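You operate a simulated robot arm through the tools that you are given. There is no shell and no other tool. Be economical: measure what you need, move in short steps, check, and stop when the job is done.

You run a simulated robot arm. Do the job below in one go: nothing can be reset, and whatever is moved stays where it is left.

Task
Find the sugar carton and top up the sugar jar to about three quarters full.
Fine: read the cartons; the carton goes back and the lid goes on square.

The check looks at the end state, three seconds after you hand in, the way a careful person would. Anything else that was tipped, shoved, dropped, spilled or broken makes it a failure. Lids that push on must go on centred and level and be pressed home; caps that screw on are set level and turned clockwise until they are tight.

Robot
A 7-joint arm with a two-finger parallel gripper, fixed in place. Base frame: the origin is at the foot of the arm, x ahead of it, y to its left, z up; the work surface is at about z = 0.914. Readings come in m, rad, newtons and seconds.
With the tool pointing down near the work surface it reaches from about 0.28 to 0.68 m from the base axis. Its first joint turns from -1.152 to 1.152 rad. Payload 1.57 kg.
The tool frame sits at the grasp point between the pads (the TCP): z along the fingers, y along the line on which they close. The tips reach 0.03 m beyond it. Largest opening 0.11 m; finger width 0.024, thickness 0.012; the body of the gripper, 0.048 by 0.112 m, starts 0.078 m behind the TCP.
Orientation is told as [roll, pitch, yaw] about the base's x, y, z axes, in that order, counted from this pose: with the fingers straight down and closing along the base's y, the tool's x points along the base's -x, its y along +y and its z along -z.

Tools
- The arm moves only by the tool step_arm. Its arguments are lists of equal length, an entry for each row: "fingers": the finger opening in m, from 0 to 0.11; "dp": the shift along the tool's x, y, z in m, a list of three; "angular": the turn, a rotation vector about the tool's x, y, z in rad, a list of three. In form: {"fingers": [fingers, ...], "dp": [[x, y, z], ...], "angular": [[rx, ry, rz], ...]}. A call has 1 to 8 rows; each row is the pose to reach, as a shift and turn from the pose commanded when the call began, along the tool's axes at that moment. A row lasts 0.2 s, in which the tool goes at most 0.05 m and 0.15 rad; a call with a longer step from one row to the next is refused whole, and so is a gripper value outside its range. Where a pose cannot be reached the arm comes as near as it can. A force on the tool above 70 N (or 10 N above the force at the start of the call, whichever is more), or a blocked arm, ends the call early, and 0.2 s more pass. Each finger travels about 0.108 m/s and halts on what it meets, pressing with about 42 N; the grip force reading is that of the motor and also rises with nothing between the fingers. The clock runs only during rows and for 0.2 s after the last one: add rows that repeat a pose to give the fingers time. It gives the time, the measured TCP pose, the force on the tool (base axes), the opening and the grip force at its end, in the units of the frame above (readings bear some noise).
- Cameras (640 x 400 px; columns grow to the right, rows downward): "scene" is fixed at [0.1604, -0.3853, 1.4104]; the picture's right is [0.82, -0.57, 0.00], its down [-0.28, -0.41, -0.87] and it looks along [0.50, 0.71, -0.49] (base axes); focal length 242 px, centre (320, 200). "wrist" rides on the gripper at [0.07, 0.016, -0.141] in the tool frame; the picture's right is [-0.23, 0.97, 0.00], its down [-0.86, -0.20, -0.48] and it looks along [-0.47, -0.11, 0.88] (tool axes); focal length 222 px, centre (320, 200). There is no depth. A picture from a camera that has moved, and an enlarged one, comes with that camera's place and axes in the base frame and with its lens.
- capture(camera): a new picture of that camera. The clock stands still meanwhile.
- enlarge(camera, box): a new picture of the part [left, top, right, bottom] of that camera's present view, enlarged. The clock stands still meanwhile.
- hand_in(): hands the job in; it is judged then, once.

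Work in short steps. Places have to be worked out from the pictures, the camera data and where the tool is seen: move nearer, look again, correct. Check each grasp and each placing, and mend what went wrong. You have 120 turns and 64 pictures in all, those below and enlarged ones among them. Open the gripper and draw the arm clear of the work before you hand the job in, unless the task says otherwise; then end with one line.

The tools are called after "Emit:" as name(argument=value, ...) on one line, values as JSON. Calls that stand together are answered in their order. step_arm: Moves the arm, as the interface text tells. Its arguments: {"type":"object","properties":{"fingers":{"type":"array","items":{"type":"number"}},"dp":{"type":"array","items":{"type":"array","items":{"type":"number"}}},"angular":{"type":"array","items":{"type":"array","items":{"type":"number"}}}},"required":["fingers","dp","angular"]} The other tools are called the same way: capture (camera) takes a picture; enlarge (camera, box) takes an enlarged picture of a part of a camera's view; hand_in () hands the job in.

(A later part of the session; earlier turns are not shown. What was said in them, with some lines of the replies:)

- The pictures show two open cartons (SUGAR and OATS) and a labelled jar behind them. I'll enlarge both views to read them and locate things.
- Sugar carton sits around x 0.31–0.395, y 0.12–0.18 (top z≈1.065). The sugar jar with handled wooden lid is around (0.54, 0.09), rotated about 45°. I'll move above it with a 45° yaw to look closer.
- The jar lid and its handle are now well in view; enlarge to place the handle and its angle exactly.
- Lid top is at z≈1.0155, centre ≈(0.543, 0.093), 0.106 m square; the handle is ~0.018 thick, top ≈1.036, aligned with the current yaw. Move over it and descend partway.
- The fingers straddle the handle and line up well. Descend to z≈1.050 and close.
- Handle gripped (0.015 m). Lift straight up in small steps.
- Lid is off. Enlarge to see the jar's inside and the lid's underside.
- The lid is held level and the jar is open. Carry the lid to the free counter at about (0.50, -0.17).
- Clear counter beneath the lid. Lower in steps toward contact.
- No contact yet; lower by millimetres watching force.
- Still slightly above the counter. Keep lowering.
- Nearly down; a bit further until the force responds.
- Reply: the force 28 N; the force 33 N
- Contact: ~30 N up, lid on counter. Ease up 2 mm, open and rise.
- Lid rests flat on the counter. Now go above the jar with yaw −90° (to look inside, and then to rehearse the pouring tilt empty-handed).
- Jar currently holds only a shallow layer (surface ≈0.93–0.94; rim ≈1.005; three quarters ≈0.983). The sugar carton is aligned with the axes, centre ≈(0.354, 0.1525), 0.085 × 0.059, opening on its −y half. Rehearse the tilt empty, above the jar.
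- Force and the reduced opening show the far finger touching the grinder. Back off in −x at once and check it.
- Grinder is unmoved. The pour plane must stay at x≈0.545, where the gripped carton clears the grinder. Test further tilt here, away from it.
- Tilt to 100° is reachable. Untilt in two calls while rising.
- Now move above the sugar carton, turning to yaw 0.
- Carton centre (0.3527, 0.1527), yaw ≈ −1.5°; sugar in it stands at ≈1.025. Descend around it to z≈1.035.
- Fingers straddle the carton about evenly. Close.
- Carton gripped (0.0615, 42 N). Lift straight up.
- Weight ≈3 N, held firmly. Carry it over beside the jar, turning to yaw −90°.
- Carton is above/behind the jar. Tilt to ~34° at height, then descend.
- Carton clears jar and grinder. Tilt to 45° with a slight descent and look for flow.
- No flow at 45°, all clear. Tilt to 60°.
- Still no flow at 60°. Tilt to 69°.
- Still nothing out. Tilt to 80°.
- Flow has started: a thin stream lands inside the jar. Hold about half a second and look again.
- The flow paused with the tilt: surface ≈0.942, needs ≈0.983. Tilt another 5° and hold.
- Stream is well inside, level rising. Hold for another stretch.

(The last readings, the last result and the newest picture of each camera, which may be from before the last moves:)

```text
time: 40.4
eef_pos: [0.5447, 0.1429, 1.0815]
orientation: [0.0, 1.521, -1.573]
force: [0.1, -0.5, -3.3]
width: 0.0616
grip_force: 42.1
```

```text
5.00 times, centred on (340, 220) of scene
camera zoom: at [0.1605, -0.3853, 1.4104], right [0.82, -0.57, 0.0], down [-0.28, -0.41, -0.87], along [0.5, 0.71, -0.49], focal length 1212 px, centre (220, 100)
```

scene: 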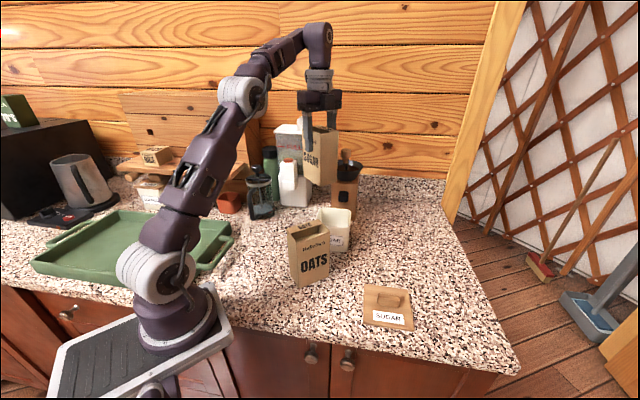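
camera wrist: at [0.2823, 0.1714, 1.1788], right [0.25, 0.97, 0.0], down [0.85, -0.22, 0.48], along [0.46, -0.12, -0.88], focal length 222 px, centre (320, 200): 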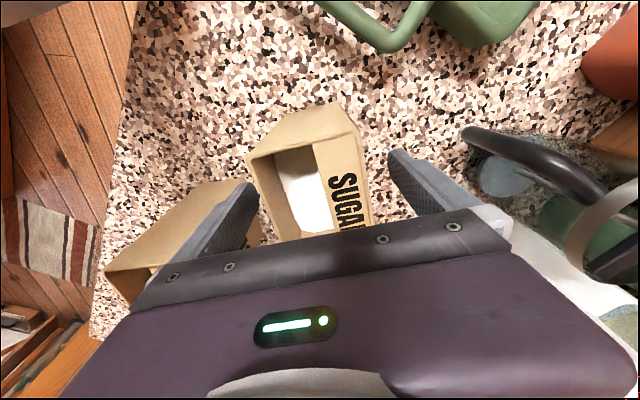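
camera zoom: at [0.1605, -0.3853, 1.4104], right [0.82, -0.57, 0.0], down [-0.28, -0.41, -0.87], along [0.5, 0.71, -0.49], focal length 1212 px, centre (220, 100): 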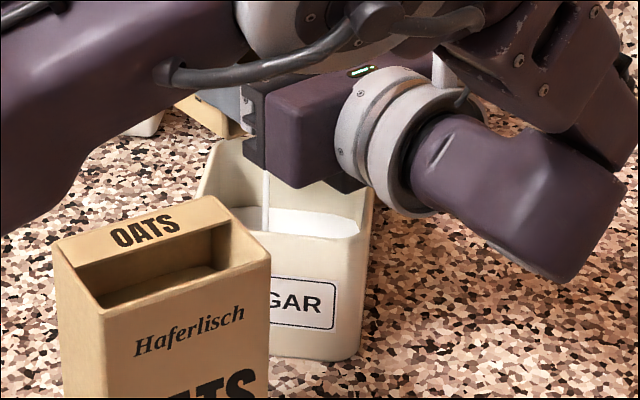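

Level ≈0.955. Keep pouring with slightly more tilt.

Emit:
step_arm(fingers=[0.03, 0.03, 0.03, 0.03, 0.03], dp=[[0, 0, 0], [0, 0, 0], [0, 0, 0], [0, 0, 0], [0, 0, 0]], angular=[[0, 0.05, 0], [0, 0.05, 0], [0, 0.05, 0], [0, 0.05, 0], [0, 0.05, 0]])

Emit:
enlarge(camera="scene", box=[300, 180, 380, 260])

```text
time: 41.6
eef_pos: [0.5457, 0.1432, 1.0805]
orientation: [-2.368, 1.571, 2.343]
force: [-0.1, -0.2, -2.6]
width: 0.0618
grip_force: 42.2
```

```text
5.00 times, centred on (340, 220) of scene
camera zoom: at [0.1605, -0.3853, 1.4104], right [0.82, -0.57, 0.0], down [-0.28, -0.41, -0.87], along [0.5, 0.71, -0.49], focal length 1212 px, centre (220, 100)
```

zoom: 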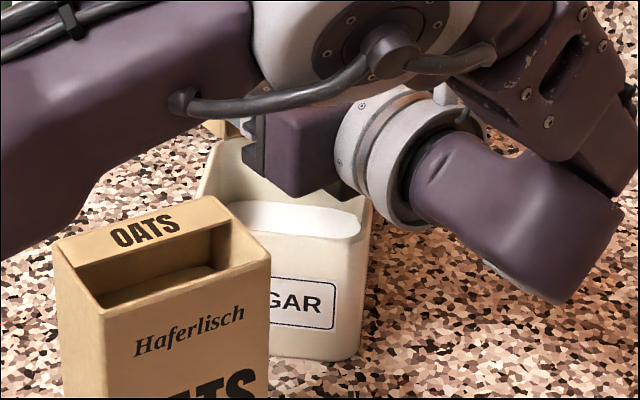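

Stream paused at 90°; level ≈0.96. Tilt to ~96°.

Emit:
step_arm(fingers=[0.03, 0.03, 0.03, 0.03, 0.03], dp=[[0.001, 0, -0.004], [0.002, 0, -0.008], [0.002, 0, -0.008], [0.002, 0, -0.008], [0.002, 0, -0.008]], angular=[[0, 0.05, 0], [0, 0.1, 0], [0, 0.1, 0], [0, 0.1, 0], [0, 0.1, 0]])

Emit:
enlarge(camera="scene", box=[300, 180, 380, 260])

```text
time: 42.8
eef_pos: [0.5458, 0.1352, 1.082]
orientation: [-3.141, 1.472, 1.57]
force: [-0.8, -0.6, -3.1]
width: 0.0617
grip_force: 42.0
```

```text
5.00 times, centred on (340, 220) of scene
camera zoom: at [0.1605, -0.3853, 1.4104], right [0.82, -0.57, 0.0], down [-0.28, -0.41, -0.87], along [0.5, 0.71, -0.49], focal length 1212 px, centre (220, 100)
```

zoom: 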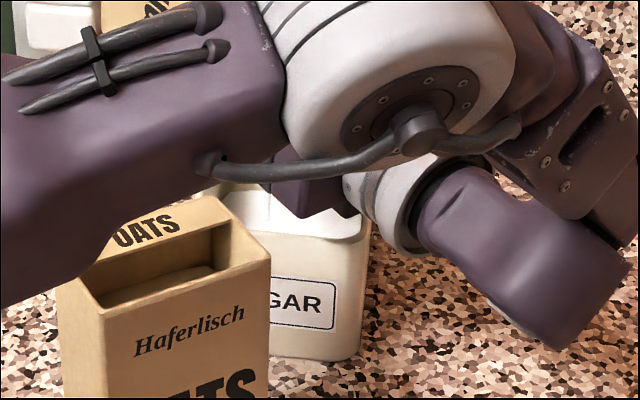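

View partly blocked by the arm. Tilt back ~20° to stop flow and judge the level.

Emit:
step_arm(fingers=[0.03, 0.03, 0.03, 0.03, 0.03], dp=[[0, 0, 0], [0, 0, 0], [0, 0, 0.005], [0, 0, 0.01], [0, 0, 0.015]], angular=[[0, 0, 0], [0, 0, 0], [0, -0.14, 0], [0, -0.28, 0], [0, -0.4, 0]])

Emit:
enlarge(camera="scene", box=[300, 180, 380, 260])

```text
time: 44.0
eef_pos: [0.5439, 0.1494, 1.0848]
orientation: [-0.002, 1.268, -1.574]
force: [0.6, 0.6, -2.5]
width: 0.0618
grip_force: 42.6
```

```text
5.00 times, centred on (340, 220) of scene
camera zoom: at [0.1604, -0.3853, 1.4104], right [0.82, -0.57, 0.0], down [-0.28, -0.41, -0.87], along [0.5, 0.71, -0.49], focal length 1212 px, centre (220, 100)
```

zoom: 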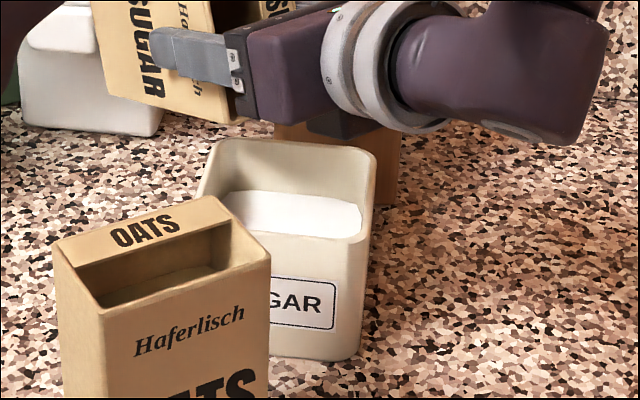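

Level now ≈0.967 (about 0.56 full); need ~15 mm more. Tilt again to ~100°, raised 2–3 cm to keep the elbow well above the oats carton.

Emit:
step_arm(fingers=[0.03, 0.03, 0.03, 0.03, 0.03], dp=[[0.004, 0, -0.006], [0.008, 0, -0.013], [0.012, 0, -0.019], [0.016, 0, -0.026], [0.016, 0, -0.026]], angular=[[0, 0.125, 0], [0, 0.25, 0], [0, 0.375, 0], [0, 0.475, 0], [0, 0.475, 0]])

Emit:
capture(camera="scene")

```text
time: 45.2
eef_pos: [0.5452, 0.1291, 1.1064]
orientation: [3.141, 1.394, 1.568]
force: [0.2, 0.4, -3.9]
width: 0.0617
grip_force: 41.7
```

```text
23 pictures are left
```

scene: 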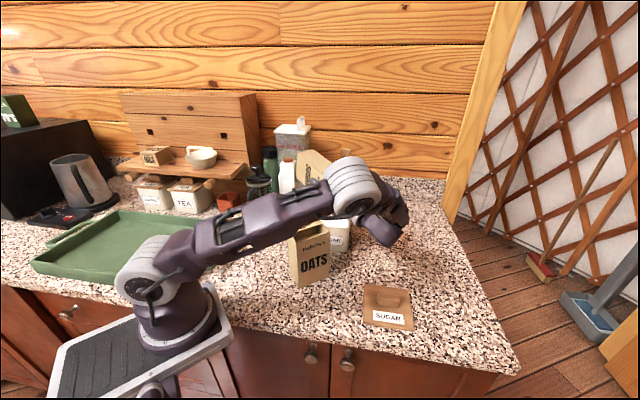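

Oats carton is undisturbed. Hold briefly, then tilt back to check the level.

Emit:
step_arm(fingers=[0.03, 0.03, 0.03, 0.03, 0.03, 0.03, 0.03], dp=[[0, 0, 0], [0, 0, 0], [0, 0, 0], [0, 0, 0.005], [0, 0, 0.01], [0, 0, 0.015], [0, 0, 0.02]], angular=[[0, 0, 0], [0, 0, 0], [0, 0, 0], [0, -0.13, 0], [0, -0.26, 0], [0, -0.38, 0], [0, -0.5, 0]])

Emit:
enlarge(camera="scene", box=[300, 180, 380, 260])

```text
time: 46.8
eef_pos: [0.5443, 0.149, 1.1104]
orientation: [0.0, 1.245, -1.573]
force: [-0.4, 0.3, -3.1]
width: 0.0617
grip_force: 42.0
```

```text
5.00 times, centred on (340, 220) of scene
camera zoom: at [0.1604, -0.3853, 1.4104], right [0.82, -0.57, 0.0], down [-0.28, -0.41, -0.87], along [0.5, 0.71, -0.49], focal length 1212 px, centre (220, 100)
```

zoom: 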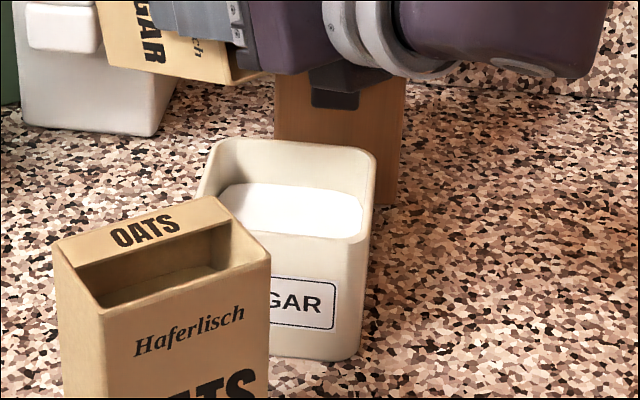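

Level ≈0.974 (~0.64). One more dose, tilting to ~103°.

Emit:
step_arm(fingers=[0.03, 0.03, 0.03, 0.03, 0.03, 0.03, 0.03], dp=[[-0.002, 0, -0.005], [-0.004, 0, -0.01], [-0.006, 0, -0.014], [-0.0085, 0, -0.0188], [-0.0085, 0, -0.0188], [-0.0085, 0, -0.0188], [-0.0085, 0, -0.0188]], angular=[[0, 0.139, 0], [0, 0.278, 0], [0, 0.417, 0], [0, 0.555, 0], [0, 0.555, 0], [0, 0.555, 0], [0, 0.555, 0]])

Emit:
step_arm(fingers=[0.03, 0.03, 0.03, 0.03], dp=[[0, 0, 0.005], [0, 0, 0.01], [0, 0, 0.015], [0, 0, 0.02]], angular=[[0, -0.14, 0], [0, -0.28, 0], [0, -0.42, 0], [0, -0.56, 0]])

Emit:
enlarge(camera="scene", box=[300, 180, 380, 260])

```text
time: 48.4
eef_pos: [0.5452, 0.1288, 1.1084]
orientation: [3.141, 1.341, 1.57]
force: [-0.7, 0.5, -2.3]
width: 0.0618
grip_force: 42.0
```

```text
time: 49.4
eef_pos: [0.5456, 0.1483, 1.1134]
orientation: [-0.001, 1.24, -1.575]
force: [-0.6, 0.6, -2.5]
width: 0.0615
grip_force: 41.8
```

```text
5.00 times, centred on (340, 220) of scene
camera zoom: at [0.1604, -0.3853, 1.4104], right [0.82, -0.57, 0.0], down [-0.28, -0.41, -0.87], along [0.5, 0.71, -0.49], focal length 1212 px, centre (220, 100)
```

zoom: 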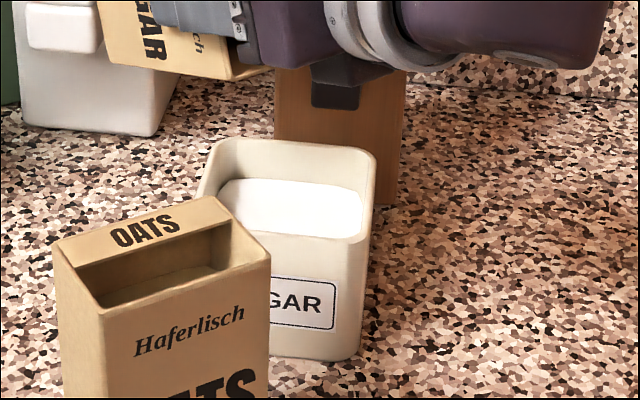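

Level ≈0.978 (~0.68–0.70). A final, slightly stronger dose.

Emit:
step_arm(fingers=[0.03, 0.03, 0.03, 0.03, 0.03, 0.03, 0.03, 0.03], dp=[[-0.002, 0, -0.005], [-0.004, 0, -0.01], [-0.006, 0, -0.014], [-0.0085, 0, -0.0188], [-0.0085, 0, -0.0188], [-0.0085, 0, -0.0188], [-0.0085, 0, -0.0188], [-0.0085, 0, -0.0188]], angular=[[0, 0.149, 0], [0, 0.298, 0], [0, 0.447, 0], [0, 0.596, 0], [0, 0.63, 0], [0, 0.63, 0], [0, 0.63, 0], [0, 0.63, 0]])

Emit:
step_arm(fingers=[0.03, 0.03, 0.03, 0.03, 0.03], dp=[[0, 0, 0.005], [0, 0, 0.01], [0, 0, 0.015], [0, 0, 0.02], [0, 0, 0.02]], angular=[[0, -0.14, 0], [0, -0.28, 0], [0, -0.42, 0], [0, -0.56, 0], [0, -0.64, 0]])

Emit:
enlarge(camera="scene", box=[300, 180, 380, 260])

```text
time: 51.2
eef_pos: [0.5457, 0.127, 1.1106]
orientation: [-3.141, 1.27, 1.571]
force: [-0.7, -0.1, -3.0]
width: 0.0619
grip_force: 42.1
```

```text
time: 52.4
eef_pos: [0.5458, 0.1464, 1.1167]
orientation: [-0.003, 1.229, -1.571]
force: [0.5, -0.5, -3.0]
width: 0.062
grip_force: 41.9
```

```text
5.00 times, centred on (340, 220) of scene
camera zoom: at [0.1605, -0.3853, 1.4104], right [0.82, -0.57, 0.0], down [-0.28, -0.41, -0.87], along [0.5, 0.71, -0.49], focal length 1212 px, centre (220, 100)
```

zoom: 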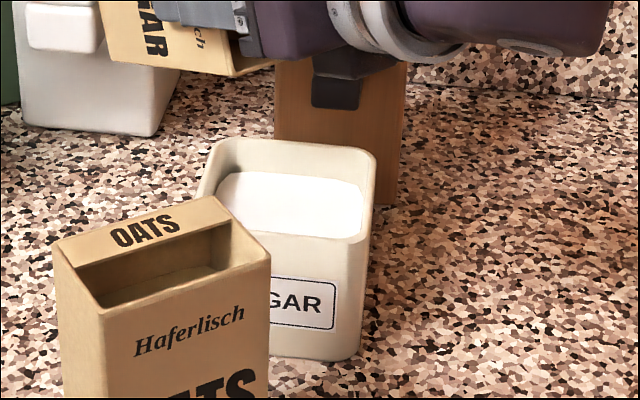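

Level ≈0.9835, about three quarters. Now raise and bring the carton upright.

Emit:
step_arm(fingers=[0.03, 0.03, 0.03, 0.03, 0.03, 0.03, 0.03, 0.03], dp=[[0.03, 0, -0.005], [0.06, 0, -0.01], [0.09, 0, -0.015], [0.11, 0, -0.018], [0.11, 0, -0.018], [0.11, 0, -0.018], [0.11, 0, -0.018], [0.11, 0, -0.018]], angular=[[0, -0.1, 0], [0, -0.24, 0], [0, -0.385, 0], [0, -0.53, 0], [0, -0.675, 0], [0, -0.82, 0], [0, -0.965, 0], [0, -1.11, 0]])

Emit:
step_arm(fingers=[0.03, 0.03], dp=[[0, 0, 0], [0, 0, 0]], angular=[[0, -0.12, 0], [0, -0.12, 0]])

Emit:
capture(camera="scene")

```text
time: 54.2
eef_pos: [0.5447, 0.1664, 1.2264]
orientation: [0.0, 0.119, -1.573]
force: [0.3, 0.7, -2.6]
width: 0.062
grip_force: 41.9
```

```text
time: 54.8
eef_pos: [0.5451, 0.1667, 1.2276]
orientation: [-0.001, -0.001, -1.571]
force: [0.1, -0.6, -3.7]
width: 0.0618
grip_force: 42.5
```

```text
19 pictures are left
```

scene: 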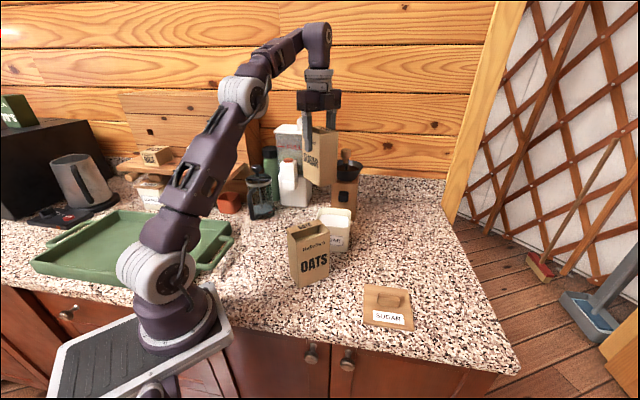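

Upright. Return the carton over its original spot.

Emit:
step_arm(fingers=[0.03, 0.03, 0.03, 0.03, 0.03, 0.03, 0.03, 0.03], dp=[[-0.0017, -0.024, 0], [-0.0034, -0.048, 0], [-0.005, -0.072, 0], [-0.0067, -0.096, 0], [-0.0084, -0.12, 0], [-0.01, -0.144, 0], [-0.0117, -0.168, 0], [-0.0134, -0.1926, 0]], angular=[[0, 0, -0.145], [0, 0, -0.29], [0, 0, -0.435], [0, 0, -0.58], [0, 0, -0.725], [0, 0, -0.87], [0, 0, -1.015], [0, 0, -1.16]])

Emit:
step_arm(fingers=[0.03, 0.03, 0.03], dp=[[0, 0, 0], [0, 0, 0], [0, 0, 0]], angular=[[0, 0, -0.13], [0, 0, -0.26], [0, 0, -0.386]])

```text
time: 56.6
eef_pos: [0.3545, 0.153, 1.2268]
orientation: [0.0, 0.0, -0.407]
force: [0.1, 1.7, -3.7]
width: 0.0617
grip_force: 42.0
```

```text
time: 57.4
eef_pos: [0.3526, 0.154, 1.2267]
orientation: [-0.001, -0.001, -0.022]
force: [0.2, -0.3, -2.8]
width: 0.0617
grip_force: 41.6
```

At home position. Lower to just above the counter.

Emit:
step_arm(fingers=[0.03, 0.03, 0.03, 0.03, 0.03, 0.03], dp=[[0, 0, 0.04], [0, 0, 0.08], [0, 0, 0.12], [0, 0, 0.16], [0, 0, 0.18], [0, 0, 0.185]], angular=[[0, 0, 0], [0, 0, 0], [0, 0, 0], [0, 0, 0], [0, 0, 0], [0, 0, 0]])

Emit:
step_arm(fingers=[0.03, 0.03], dp=[[0, 0, 0.002], [0, 0, 0.004]], angular=[[0, 0, 0], [0, 0, 0]])

```text
time: 58.8
eef_pos: [0.3528, 0.1526, 1.0416]
orientation: [0.0, 0.0, -0.024]
force: [0.1, 0.2, -2.8]
width: 0.0617
grip_force: 41.9
```

```text
time: 59.4
eef_pos: [0.3537, 0.153, 1.0387]
orientation: [0.002, -0.002, -0.025]
force: [-0.8, -3.3, 30.7]
width: 0.0619
grip_force: 41.5
```

Contact with the counter. Ease up 1.5 mm, open the fingers fully, then rise.

Emit:
step_arm(fingers=[0.05, 0.07, 0.09, 0.11, 0.11, 0.11, 0.11, 0.11], dp=[[0, 0, -0.0015], [0, 0, -0.0015], [0, 0, -0.0015], [0, 0, -0.0015], [0, 0, -0.03], [0, 0, -0.08], [0, 0, -0.13], [0, 0, -0.18]], angular=[[0, 0, 0], [0, 0, 0], [0, 0, 0], [0, 0, 0], [0, 0, 0], [0, 0, 0], [0, 0, 0], [0, 0, 0]])

Emit:
enlarge(camera="scene", box=[220, 140, 420, 330])

```text
time: 61.2
eef_pos: [0.3537, 0.1542, 1.2187]
orientation: [-0.001, 0.0, -0.025]
force: [0.0, -0.1, -0.4]
width: 0.11
grip_force: 0.1
```

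```text
2.11 times, centred on (320, 235) of scene
camera zoom: at [0.1604, -0.3853, 1.4104], right [0.82, -0.57, 0.0], down [-0.28, -0.41, -0.87], along [0.5, 0.71, -0.49], focal length 510 px, centre (320, 126)
```

zoom: 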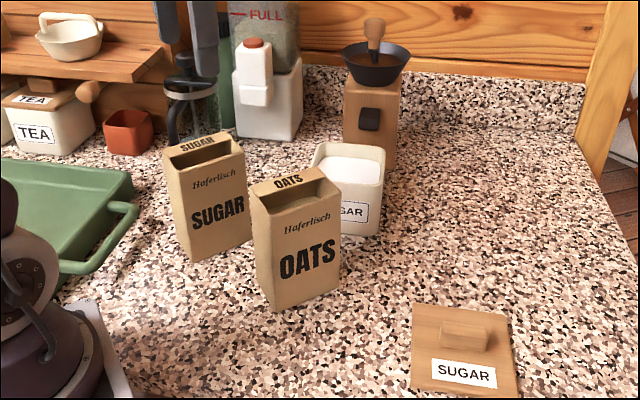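

Carton is back in place, all else undisturbed. Go above the lid.

Emit:
step_arm(fingers=[0.1, 0.09, 0.08, 0.07, 0.06, 0.05, 0.05, 0.05], dp=[[-0.0194, -0.0403, 0], [-0.0388, -0.0805, 0.005], [-0.0581, -0.1208, 0.015], [-0.0775, -0.161, 0.025], [-0.0969, -0.2013, 0.035], [-0.1163, -0.2415, 0.045], [-0.1356, -0.2818, 0.055], [-0.155, -0.322, 0.065]], angular=[[0, 0, 0.095], [0, 0, 0.19], [0, 0, 0.285], [0, 0, 0.38], [0, 0, 0.475], [0, 0, 0.57], [0, 0, 0.665], [0, 0, 0.76]])

Emit:
capture(camera="wrist")

```text
time: 63.0
eef_pos: [0.4985, -0.173, 1.1529]
orientation: [0.001, -0.001, -0.786]
force: [0.0, 0.3, 0.3]
width: 0.0502
grip_force: 0.0
```

```text
17 pictures are left
camera wrist: at [0.4602, -0.1122, 1.2948], right [0.85, 0.53, 0.0], down [0.46, -0.75, 0.48], along [0.25, -0.41, -0.88], focal length 222 px, centre (320, 200)
```

wrist: 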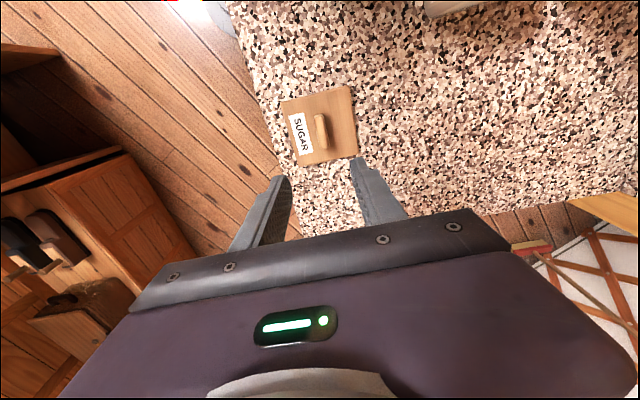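

Lined up over the handle. Descend and grip at z≈0.957.

Emit:
step_arm(fingers=[0.05, 0.05, 0.05, 0.05, 0.05, 0.05], dp=[[0, 0.002, 0.045], [0, 0.002, 0.09], [0, 0.002, 0.135], [0, 0.002, 0.17], [0, 0.002, 0.188], [0, 0.002, 0.1945]], angular=[[0, 0, 0], [0, 0, 0], [0, 0, 0], [0, 0, 0], [0, 0, 0], [0, 0, 0]])

Emit:
step_arm(fingers=[0.03, 0.01, 0.0, 0.0], dp=[[0, 0, 0], [0, 0, 0], [0, 0, 0], [0, 0, 0]], angular=[[0, 0, 0], [0, 0, 0], [0, 0, 0], [0, 0, 0]])

```text
time: 64.4
eef_pos: [0.5008, -0.1714, 0.958]
orientation: [0.001, -0.001, -0.785]
force: [-0.2, 0.1, -0.3]
width: 0.0502
grip_force: 0.1
```

```text
time: 65.4
eef_pos: [0.4999, -0.1716, 0.9575]
orientation: [0.0, -0.001, -0.784]
force: [-0.6, 0.1, 0.3]
width: 0.0146
grip_force: 31.0
```

Handle gripped. Lift, then carry back over the jar.

Emit:
step_arm(fingers=[0, 0, 0, 0, 0], dp=[[0, 0, -0.02], [0, 0, -0.06], [0, 0, -0.1], [0, 0, -0.15], [0, 0, -0.18]], angular=[[0, 0, 0], [0, 0, 0], [0, 0, 0], [0, 0, 0], [0, 0, 0]])

Emit:
step_arm(fingers=[0, 0, 0, 0, 0, 0, 0], dp=[[0.0262, 0.0362, 0], [0.0523, 0.0723, 0], [0.0785, 0.1085, 0], [0.1047, 0.1447, 0], [0.1308, 0.1808, 0], [0.157, 0.217, 0], [0.157, 0.217, 0]], angular=[[0, 0, 0], [0, 0, 0], [0, 0, 0], [0, 0, 0], [0, 0, 0], [0, 0, 0], [0, 0, 0]])

Emit:
enlarge(camera="scene", box=[290, 160, 390, 260])

Emit:
capture(camera="wrist")

```text
time: 66.6
eef_pos: [0.5016, -0.1711, 1.1393]
orientation: [0.001, 0.001, -0.785]
force: [-0.9, 0.2, -0.6]
width: 0.0148
grip_force: 31.4
```

```text
time: 68.2
eef_pos: [0.5434, 0.0928, 1.14]
orientation: [0.0, -0.002, -0.786]
force: [0.9, 0.1, -0.7]
width: 0.0148
grip_force: 31.4
```

```text
4.00 times, centred on (340, 210) of scene
camera zoom: at [0.1605, -0.3852, 1.4104], right [0.82, -0.57, 0.0], down [-0.28, -0.41, -0.87], along [0.5, 0.71, -0.49], focal length 970 px, centre (240, 160)
```

zoom: 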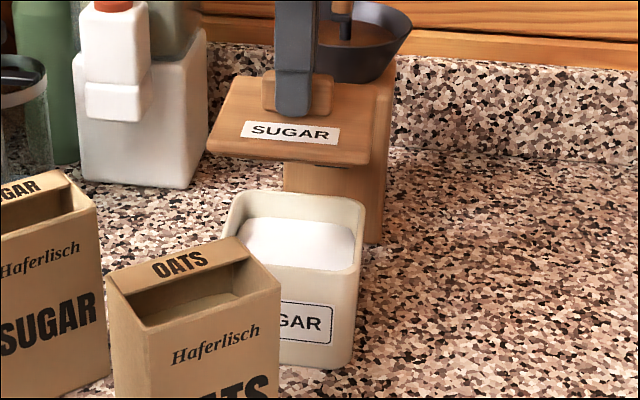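

```text
15 pictures are left
camera wrist: at [0.5046, 0.1539, 1.2814], right [0.85, 0.53, 0.0], down [0.46, -0.75, 0.48], along [0.25, -0.41, -0.88], focal length 222 px, centre (320, 200)
```

wrist: 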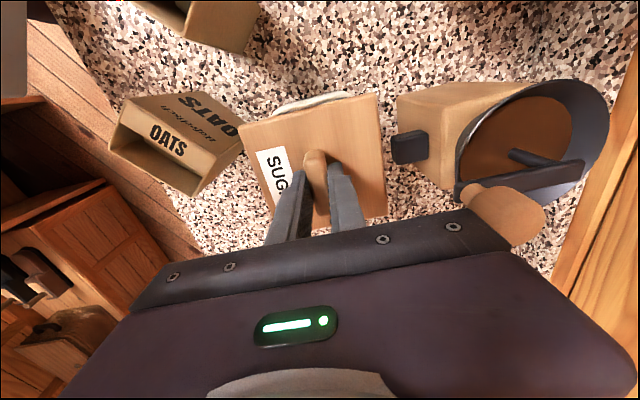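

The lid is over the jar as when it was removed. Descend to just above the rim.

Emit:
step_arm(fingers=[0, 0, 0, 0], dp=[[0, 0.0005, 0.035], [0, 0.0005, 0.065], [0, 0.0005, 0.078], [0, 0.0005, 0.078]], angular=[[0, 0, 0], [0, 0, 0], [0, 0, 0], [0, 0, 0]])

Emit:
enlarge(camera="scene", box=[300, 180, 370, 250])

```text
time: 69.2
eef_pos: [0.5441, 0.0943, 1.0601]
orientation: [0.001, -0.001, -0.785]
force: [0.2, -0.1, -0.7]
width: 0.0147
grip_force: 31.0
```

```text
5.71 times, centred on (335, 215) of scene
camera zoom: at [0.1604, -0.3853, 1.4104], right [0.82, -0.57, 0.0], down [-0.28, -0.41, -0.87], along [0.5, 0.71, -0.49], focal length 1385 px, centre (234, 114)
```

zoom: 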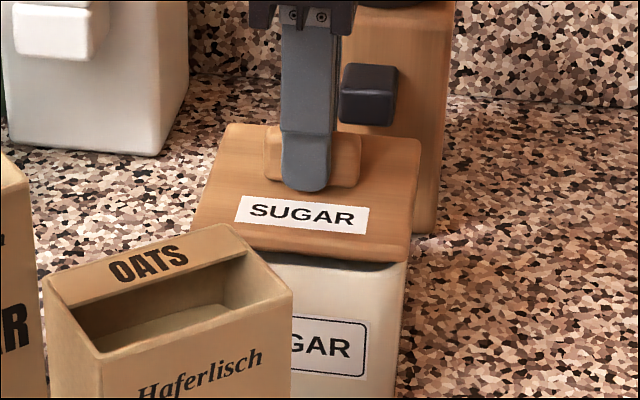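

Well aligned, ~1 cm above. Lower in small steps until it seats (TCP ≈1.050).

Emit:
step_arm(fingers=[0, 0, 0, 0], dp=[[0, 0, 0.003], [0, 0, 0.006], [0, 0, 0.008], [0, 0, 0.008]], angular=[[0, 0, 0], [0, 0, 0], [0, 0, 0], [0, 0, 0]])

Emit:
step_arm(fingers=[0, 0], dp=[[0, 0, 0.001], [0, 0, 0.002]], angular=[[0, 0, 0], [0, 0, 0]])

```text
time: 70.2
eef_pos: [0.5429, 0.0936, 1.0515]
orientation: [0.001, 0.001, -0.786]
force: [0.7, 0.3, -0.6]
width: 0.0148
grip_force: 30.9
```

```text
time: 70.8
eef_pos: [0.5437, 0.0932, 1.0501]
orientation: [0.0, 0.0, -0.785]
force: [1.0, 0.3, 0.3]
width: 0.0151
grip_force: 31.0
```

Down to the seated height; press gently further to seat it home.

Emit:
step_arm(fingers=[0, 0], dp=[[0, 0, 0.001], [0, 0, 0.002]], angular=[[0, 0, 0], [0, 0, 0]])

Emit:
step_arm(fingers=[0, 0], dp=[[0, 0, 0.001], [0, 0, 0.002]], angular=[[0, 0, 0], [0, 0, 0]])

```text
time: 71.4
eef_pos: [0.5441, 0.0939, 1.0486]
orientation: [0.005, -0.003, -0.784]
force: [-8.0, 1.5, 32.8]
width: 0.0152
grip_force: 30.8
```

```text
time: 72.0
eef_pos: [0.5431, 0.0937, 1.0466]
orientation: [0.001, 0.0, -0.785]
force: [-3.8, -0.9, 32.5]
width: 0.0152
grip_force: 31.0
```

Force ~32 N. Check how the lid sits.

Emit:
enlarge(camera="scene", box=[300, 180, 370, 250])

Emit:
capture(camera="wrist")

```text
5.71 times, centred on (335, 215) of scene
camera zoom: at [0.1597, -0.3854, 1.4104], right [0.82, -0.57, 0.0], down [-0.28, -0.41, -0.87], along [0.5, 0.71, -0.49], focal length 1385 px, centre (234, 114)
```

zoom: 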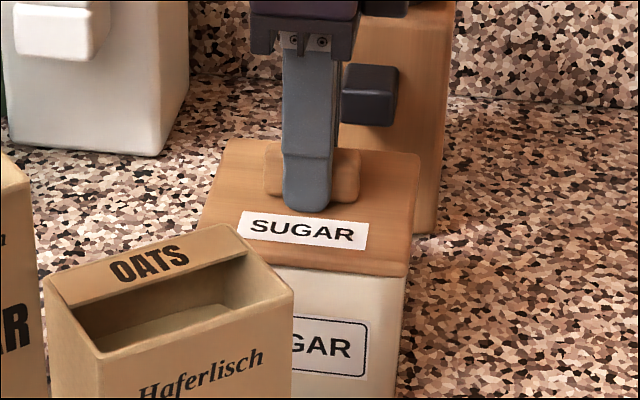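

```text
12 pictures are left
camera wrist: at [0.5048, 0.1538, 1.1894], right [0.85, 0.53, 0.0], down [0.46, -0.75, 0.48], along [0.26, -0.41, -0.88], focal length 222 px, centre (320, 200)
```

wrist: 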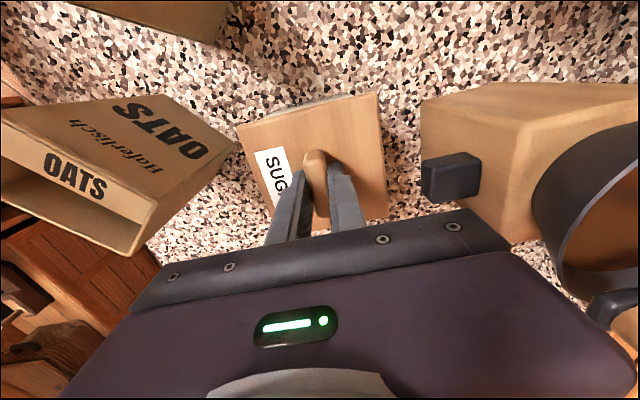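

The lid sits exactly as it did originally (corners match within 2 px). Release, rise, close the fingers and press on the handle's top to be sure it is home.

Emit:
step_arm(fingers=[0, 0.03, 0.05, 0.05, 0.05, 0.02, 0.0, 0.0], dp=[[0, 0, -0.002], [0, 0, -0.002], [0, 0, -0.002], [0, 0, -0.02], [0, 0, -0.045], [0, 0, -0.045], [0, 0, -0.045], [0, 0, -0.045]], angular=[[0, 0, 0], [0, 0, 0], [0, 0, 0], [0, 0, 0], [0, 0, 0], [0, 0, 0], [0, 0, 0], [0, 0, 0]])

Emit:
step_arm(fingers=[0, 0, 0, 0], dp=[[0, 0, 0.015], [0, 0, 0.02], [0, 0, 0.023], [0, 0, 0.025]], angular=[[0, 0, 0], [0, 0, 0], [0, 0, 0], [0, 0, 0]])

```text
time: 73.8
eef_pos: [0.5433, 0.0932, 1.0916]
orientation: [-0.001, 0.001, -0.786]
force: [0.0, -0.1, -0.1]
width: 0.0
grip_force: 21.4
```

```text
time: 74.6
eef_pos: [0.5436, 0.0935, 1.073]
orientation: [0.008, -0.003, -0.785]
force: [-11.3, -1.9, 17.7]
width: 0.0002
grip_force: 21.0
stopped in row 3: the force on the tool passed its limit (the readings are from after the stop); the commanded pose is now the measured one
```

It pressed up to the force limit on the handle, so the lid is home. Retreat upward and inspect.

Emit:
step_arm(fingers=[0, 0, 0, 0, 0.02], dp=[[0, 0, -0.01], [0, 0, -0.05], [0, 0, -0.1], [0.03, 0, -0.14], [0.06, 0, -0.17]], angular=[[0, 0, 0], [0, 0, 0], [0, 0, 0], [0, 0, 0], [0, 0, 0]])

Emit:
enlarge(camera="scene", box=[300, 180, 370, 250])

Emit:
enlarge(camera="wrist", box=[280, 80, 440, 220])

```text
time: 75.8
eef_pos: [0.4992, 0.1347, 1.2434]
orientation: [0.008, -0.006, -0.785]
force: [0.0, -0.2, 0.1]
width: 0.0201
grip_force: 0.1
```

```text
5.71 times, centred on (335, 215) of scene
camera zoom: at [0.1604, -0.3853, 1.4104], right [0.82, -0.57, 0.0], down [-0.28, -0.41, -0.87], along [0.5, 0.71, -0.49], focal length 1385 px, centre (234, 114)
```

zoom: 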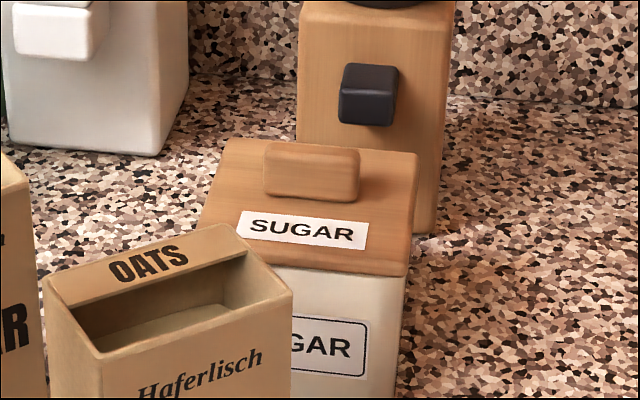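

```text
2.86 times, centred on (360, 150) of wrist
camera zoom: at [0.4601, 0.1944, 1.3857], right [0.85, 0.53, 0.01], down [0.46, -0.75, 0.48], along [0.26, -0.4, -0.88], focal length 635 px, centre (206, 343)
```

zoom: 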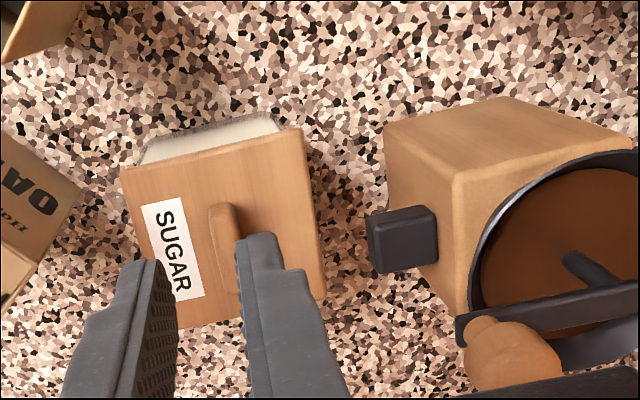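

Lid is square, level and matches its original position; grinder unmoved. Draw the arm back clear with open fingers, and take a last look.

Emit:
step_arm(fingers=[0.04, 0.06, 0.08, 0.1, 0.11], dp=[[0.02, -0.025, -0.02], [0.04, -0.05, -0.04], [0.06, -0.075, -0.06], [0.08, -0.1, -0.08], [0.1, -0.12, -0.1]], angular=[[0, 0, 0], [0, 0, 0], [0, 0, 0], [0, 0, 0], [0, 0, 0]])

Emit:
enlarge(camera="scene", box=[220, 140, 380, 300])

Emit:
capture(camera="wrist")

```text
time: 77.0
eef_pos: [0.3429, 0.1215, 1.3416]
orientation: [0.008, -0.004, -0.783]
force: [1.1, 0.1, -0.5]
width: 0.11
grip_force: 0.0
```

```text
2.50 times, centred on (300, 220) of scene
camera zoom: at [0.1604, -0.3853, 1.4104], right [0.82, -0.57, 0.0], down [-0.28, -0.41, -0.87], along [0.5, 0.71, -0.49], focal length 606 px, centre (370, 150)
```

zoom: 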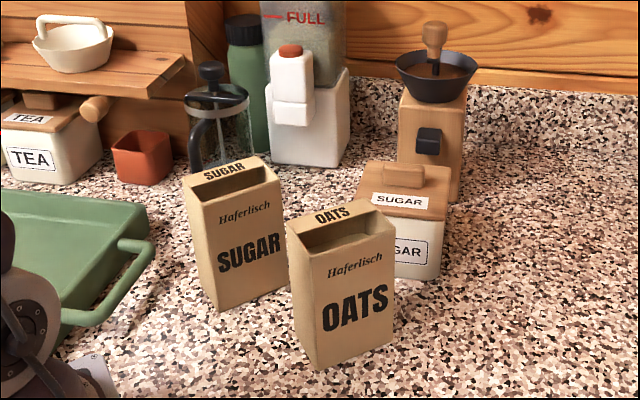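

```text
8 pictures are left
camera wrist: at [0.3039, 0.1807, 1.484], right [0.85, 0.53, 0.01], down [0.46, -0.75, 0.48], along [0.26, -0.4, -0.88], focal length 222 px, centre (320, 200)
```

wrist: 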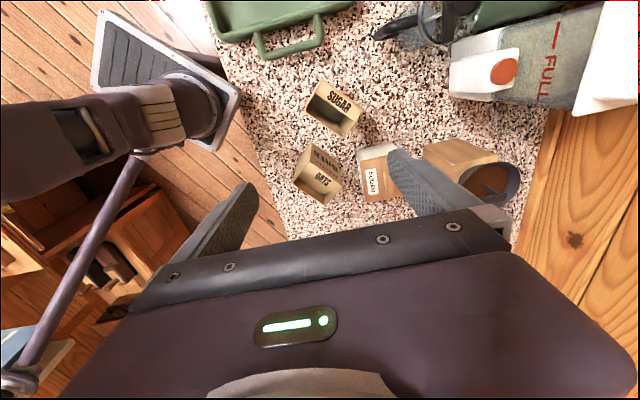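

The scene matches the starting layout: carton back in place, lid square on the jar, no spill visible, gripper open and clear. Handing in.

Emit:
hand_in()

```text
The job is handed in.
```

The sugar jar is topped up to about three quarters full, judged from the camera views; the sugar carton is back in its place and the lid is on square and pressed home. One finger briefly touched the coffee grinder during a practice tilt, but it did not move, and I saw no spills.
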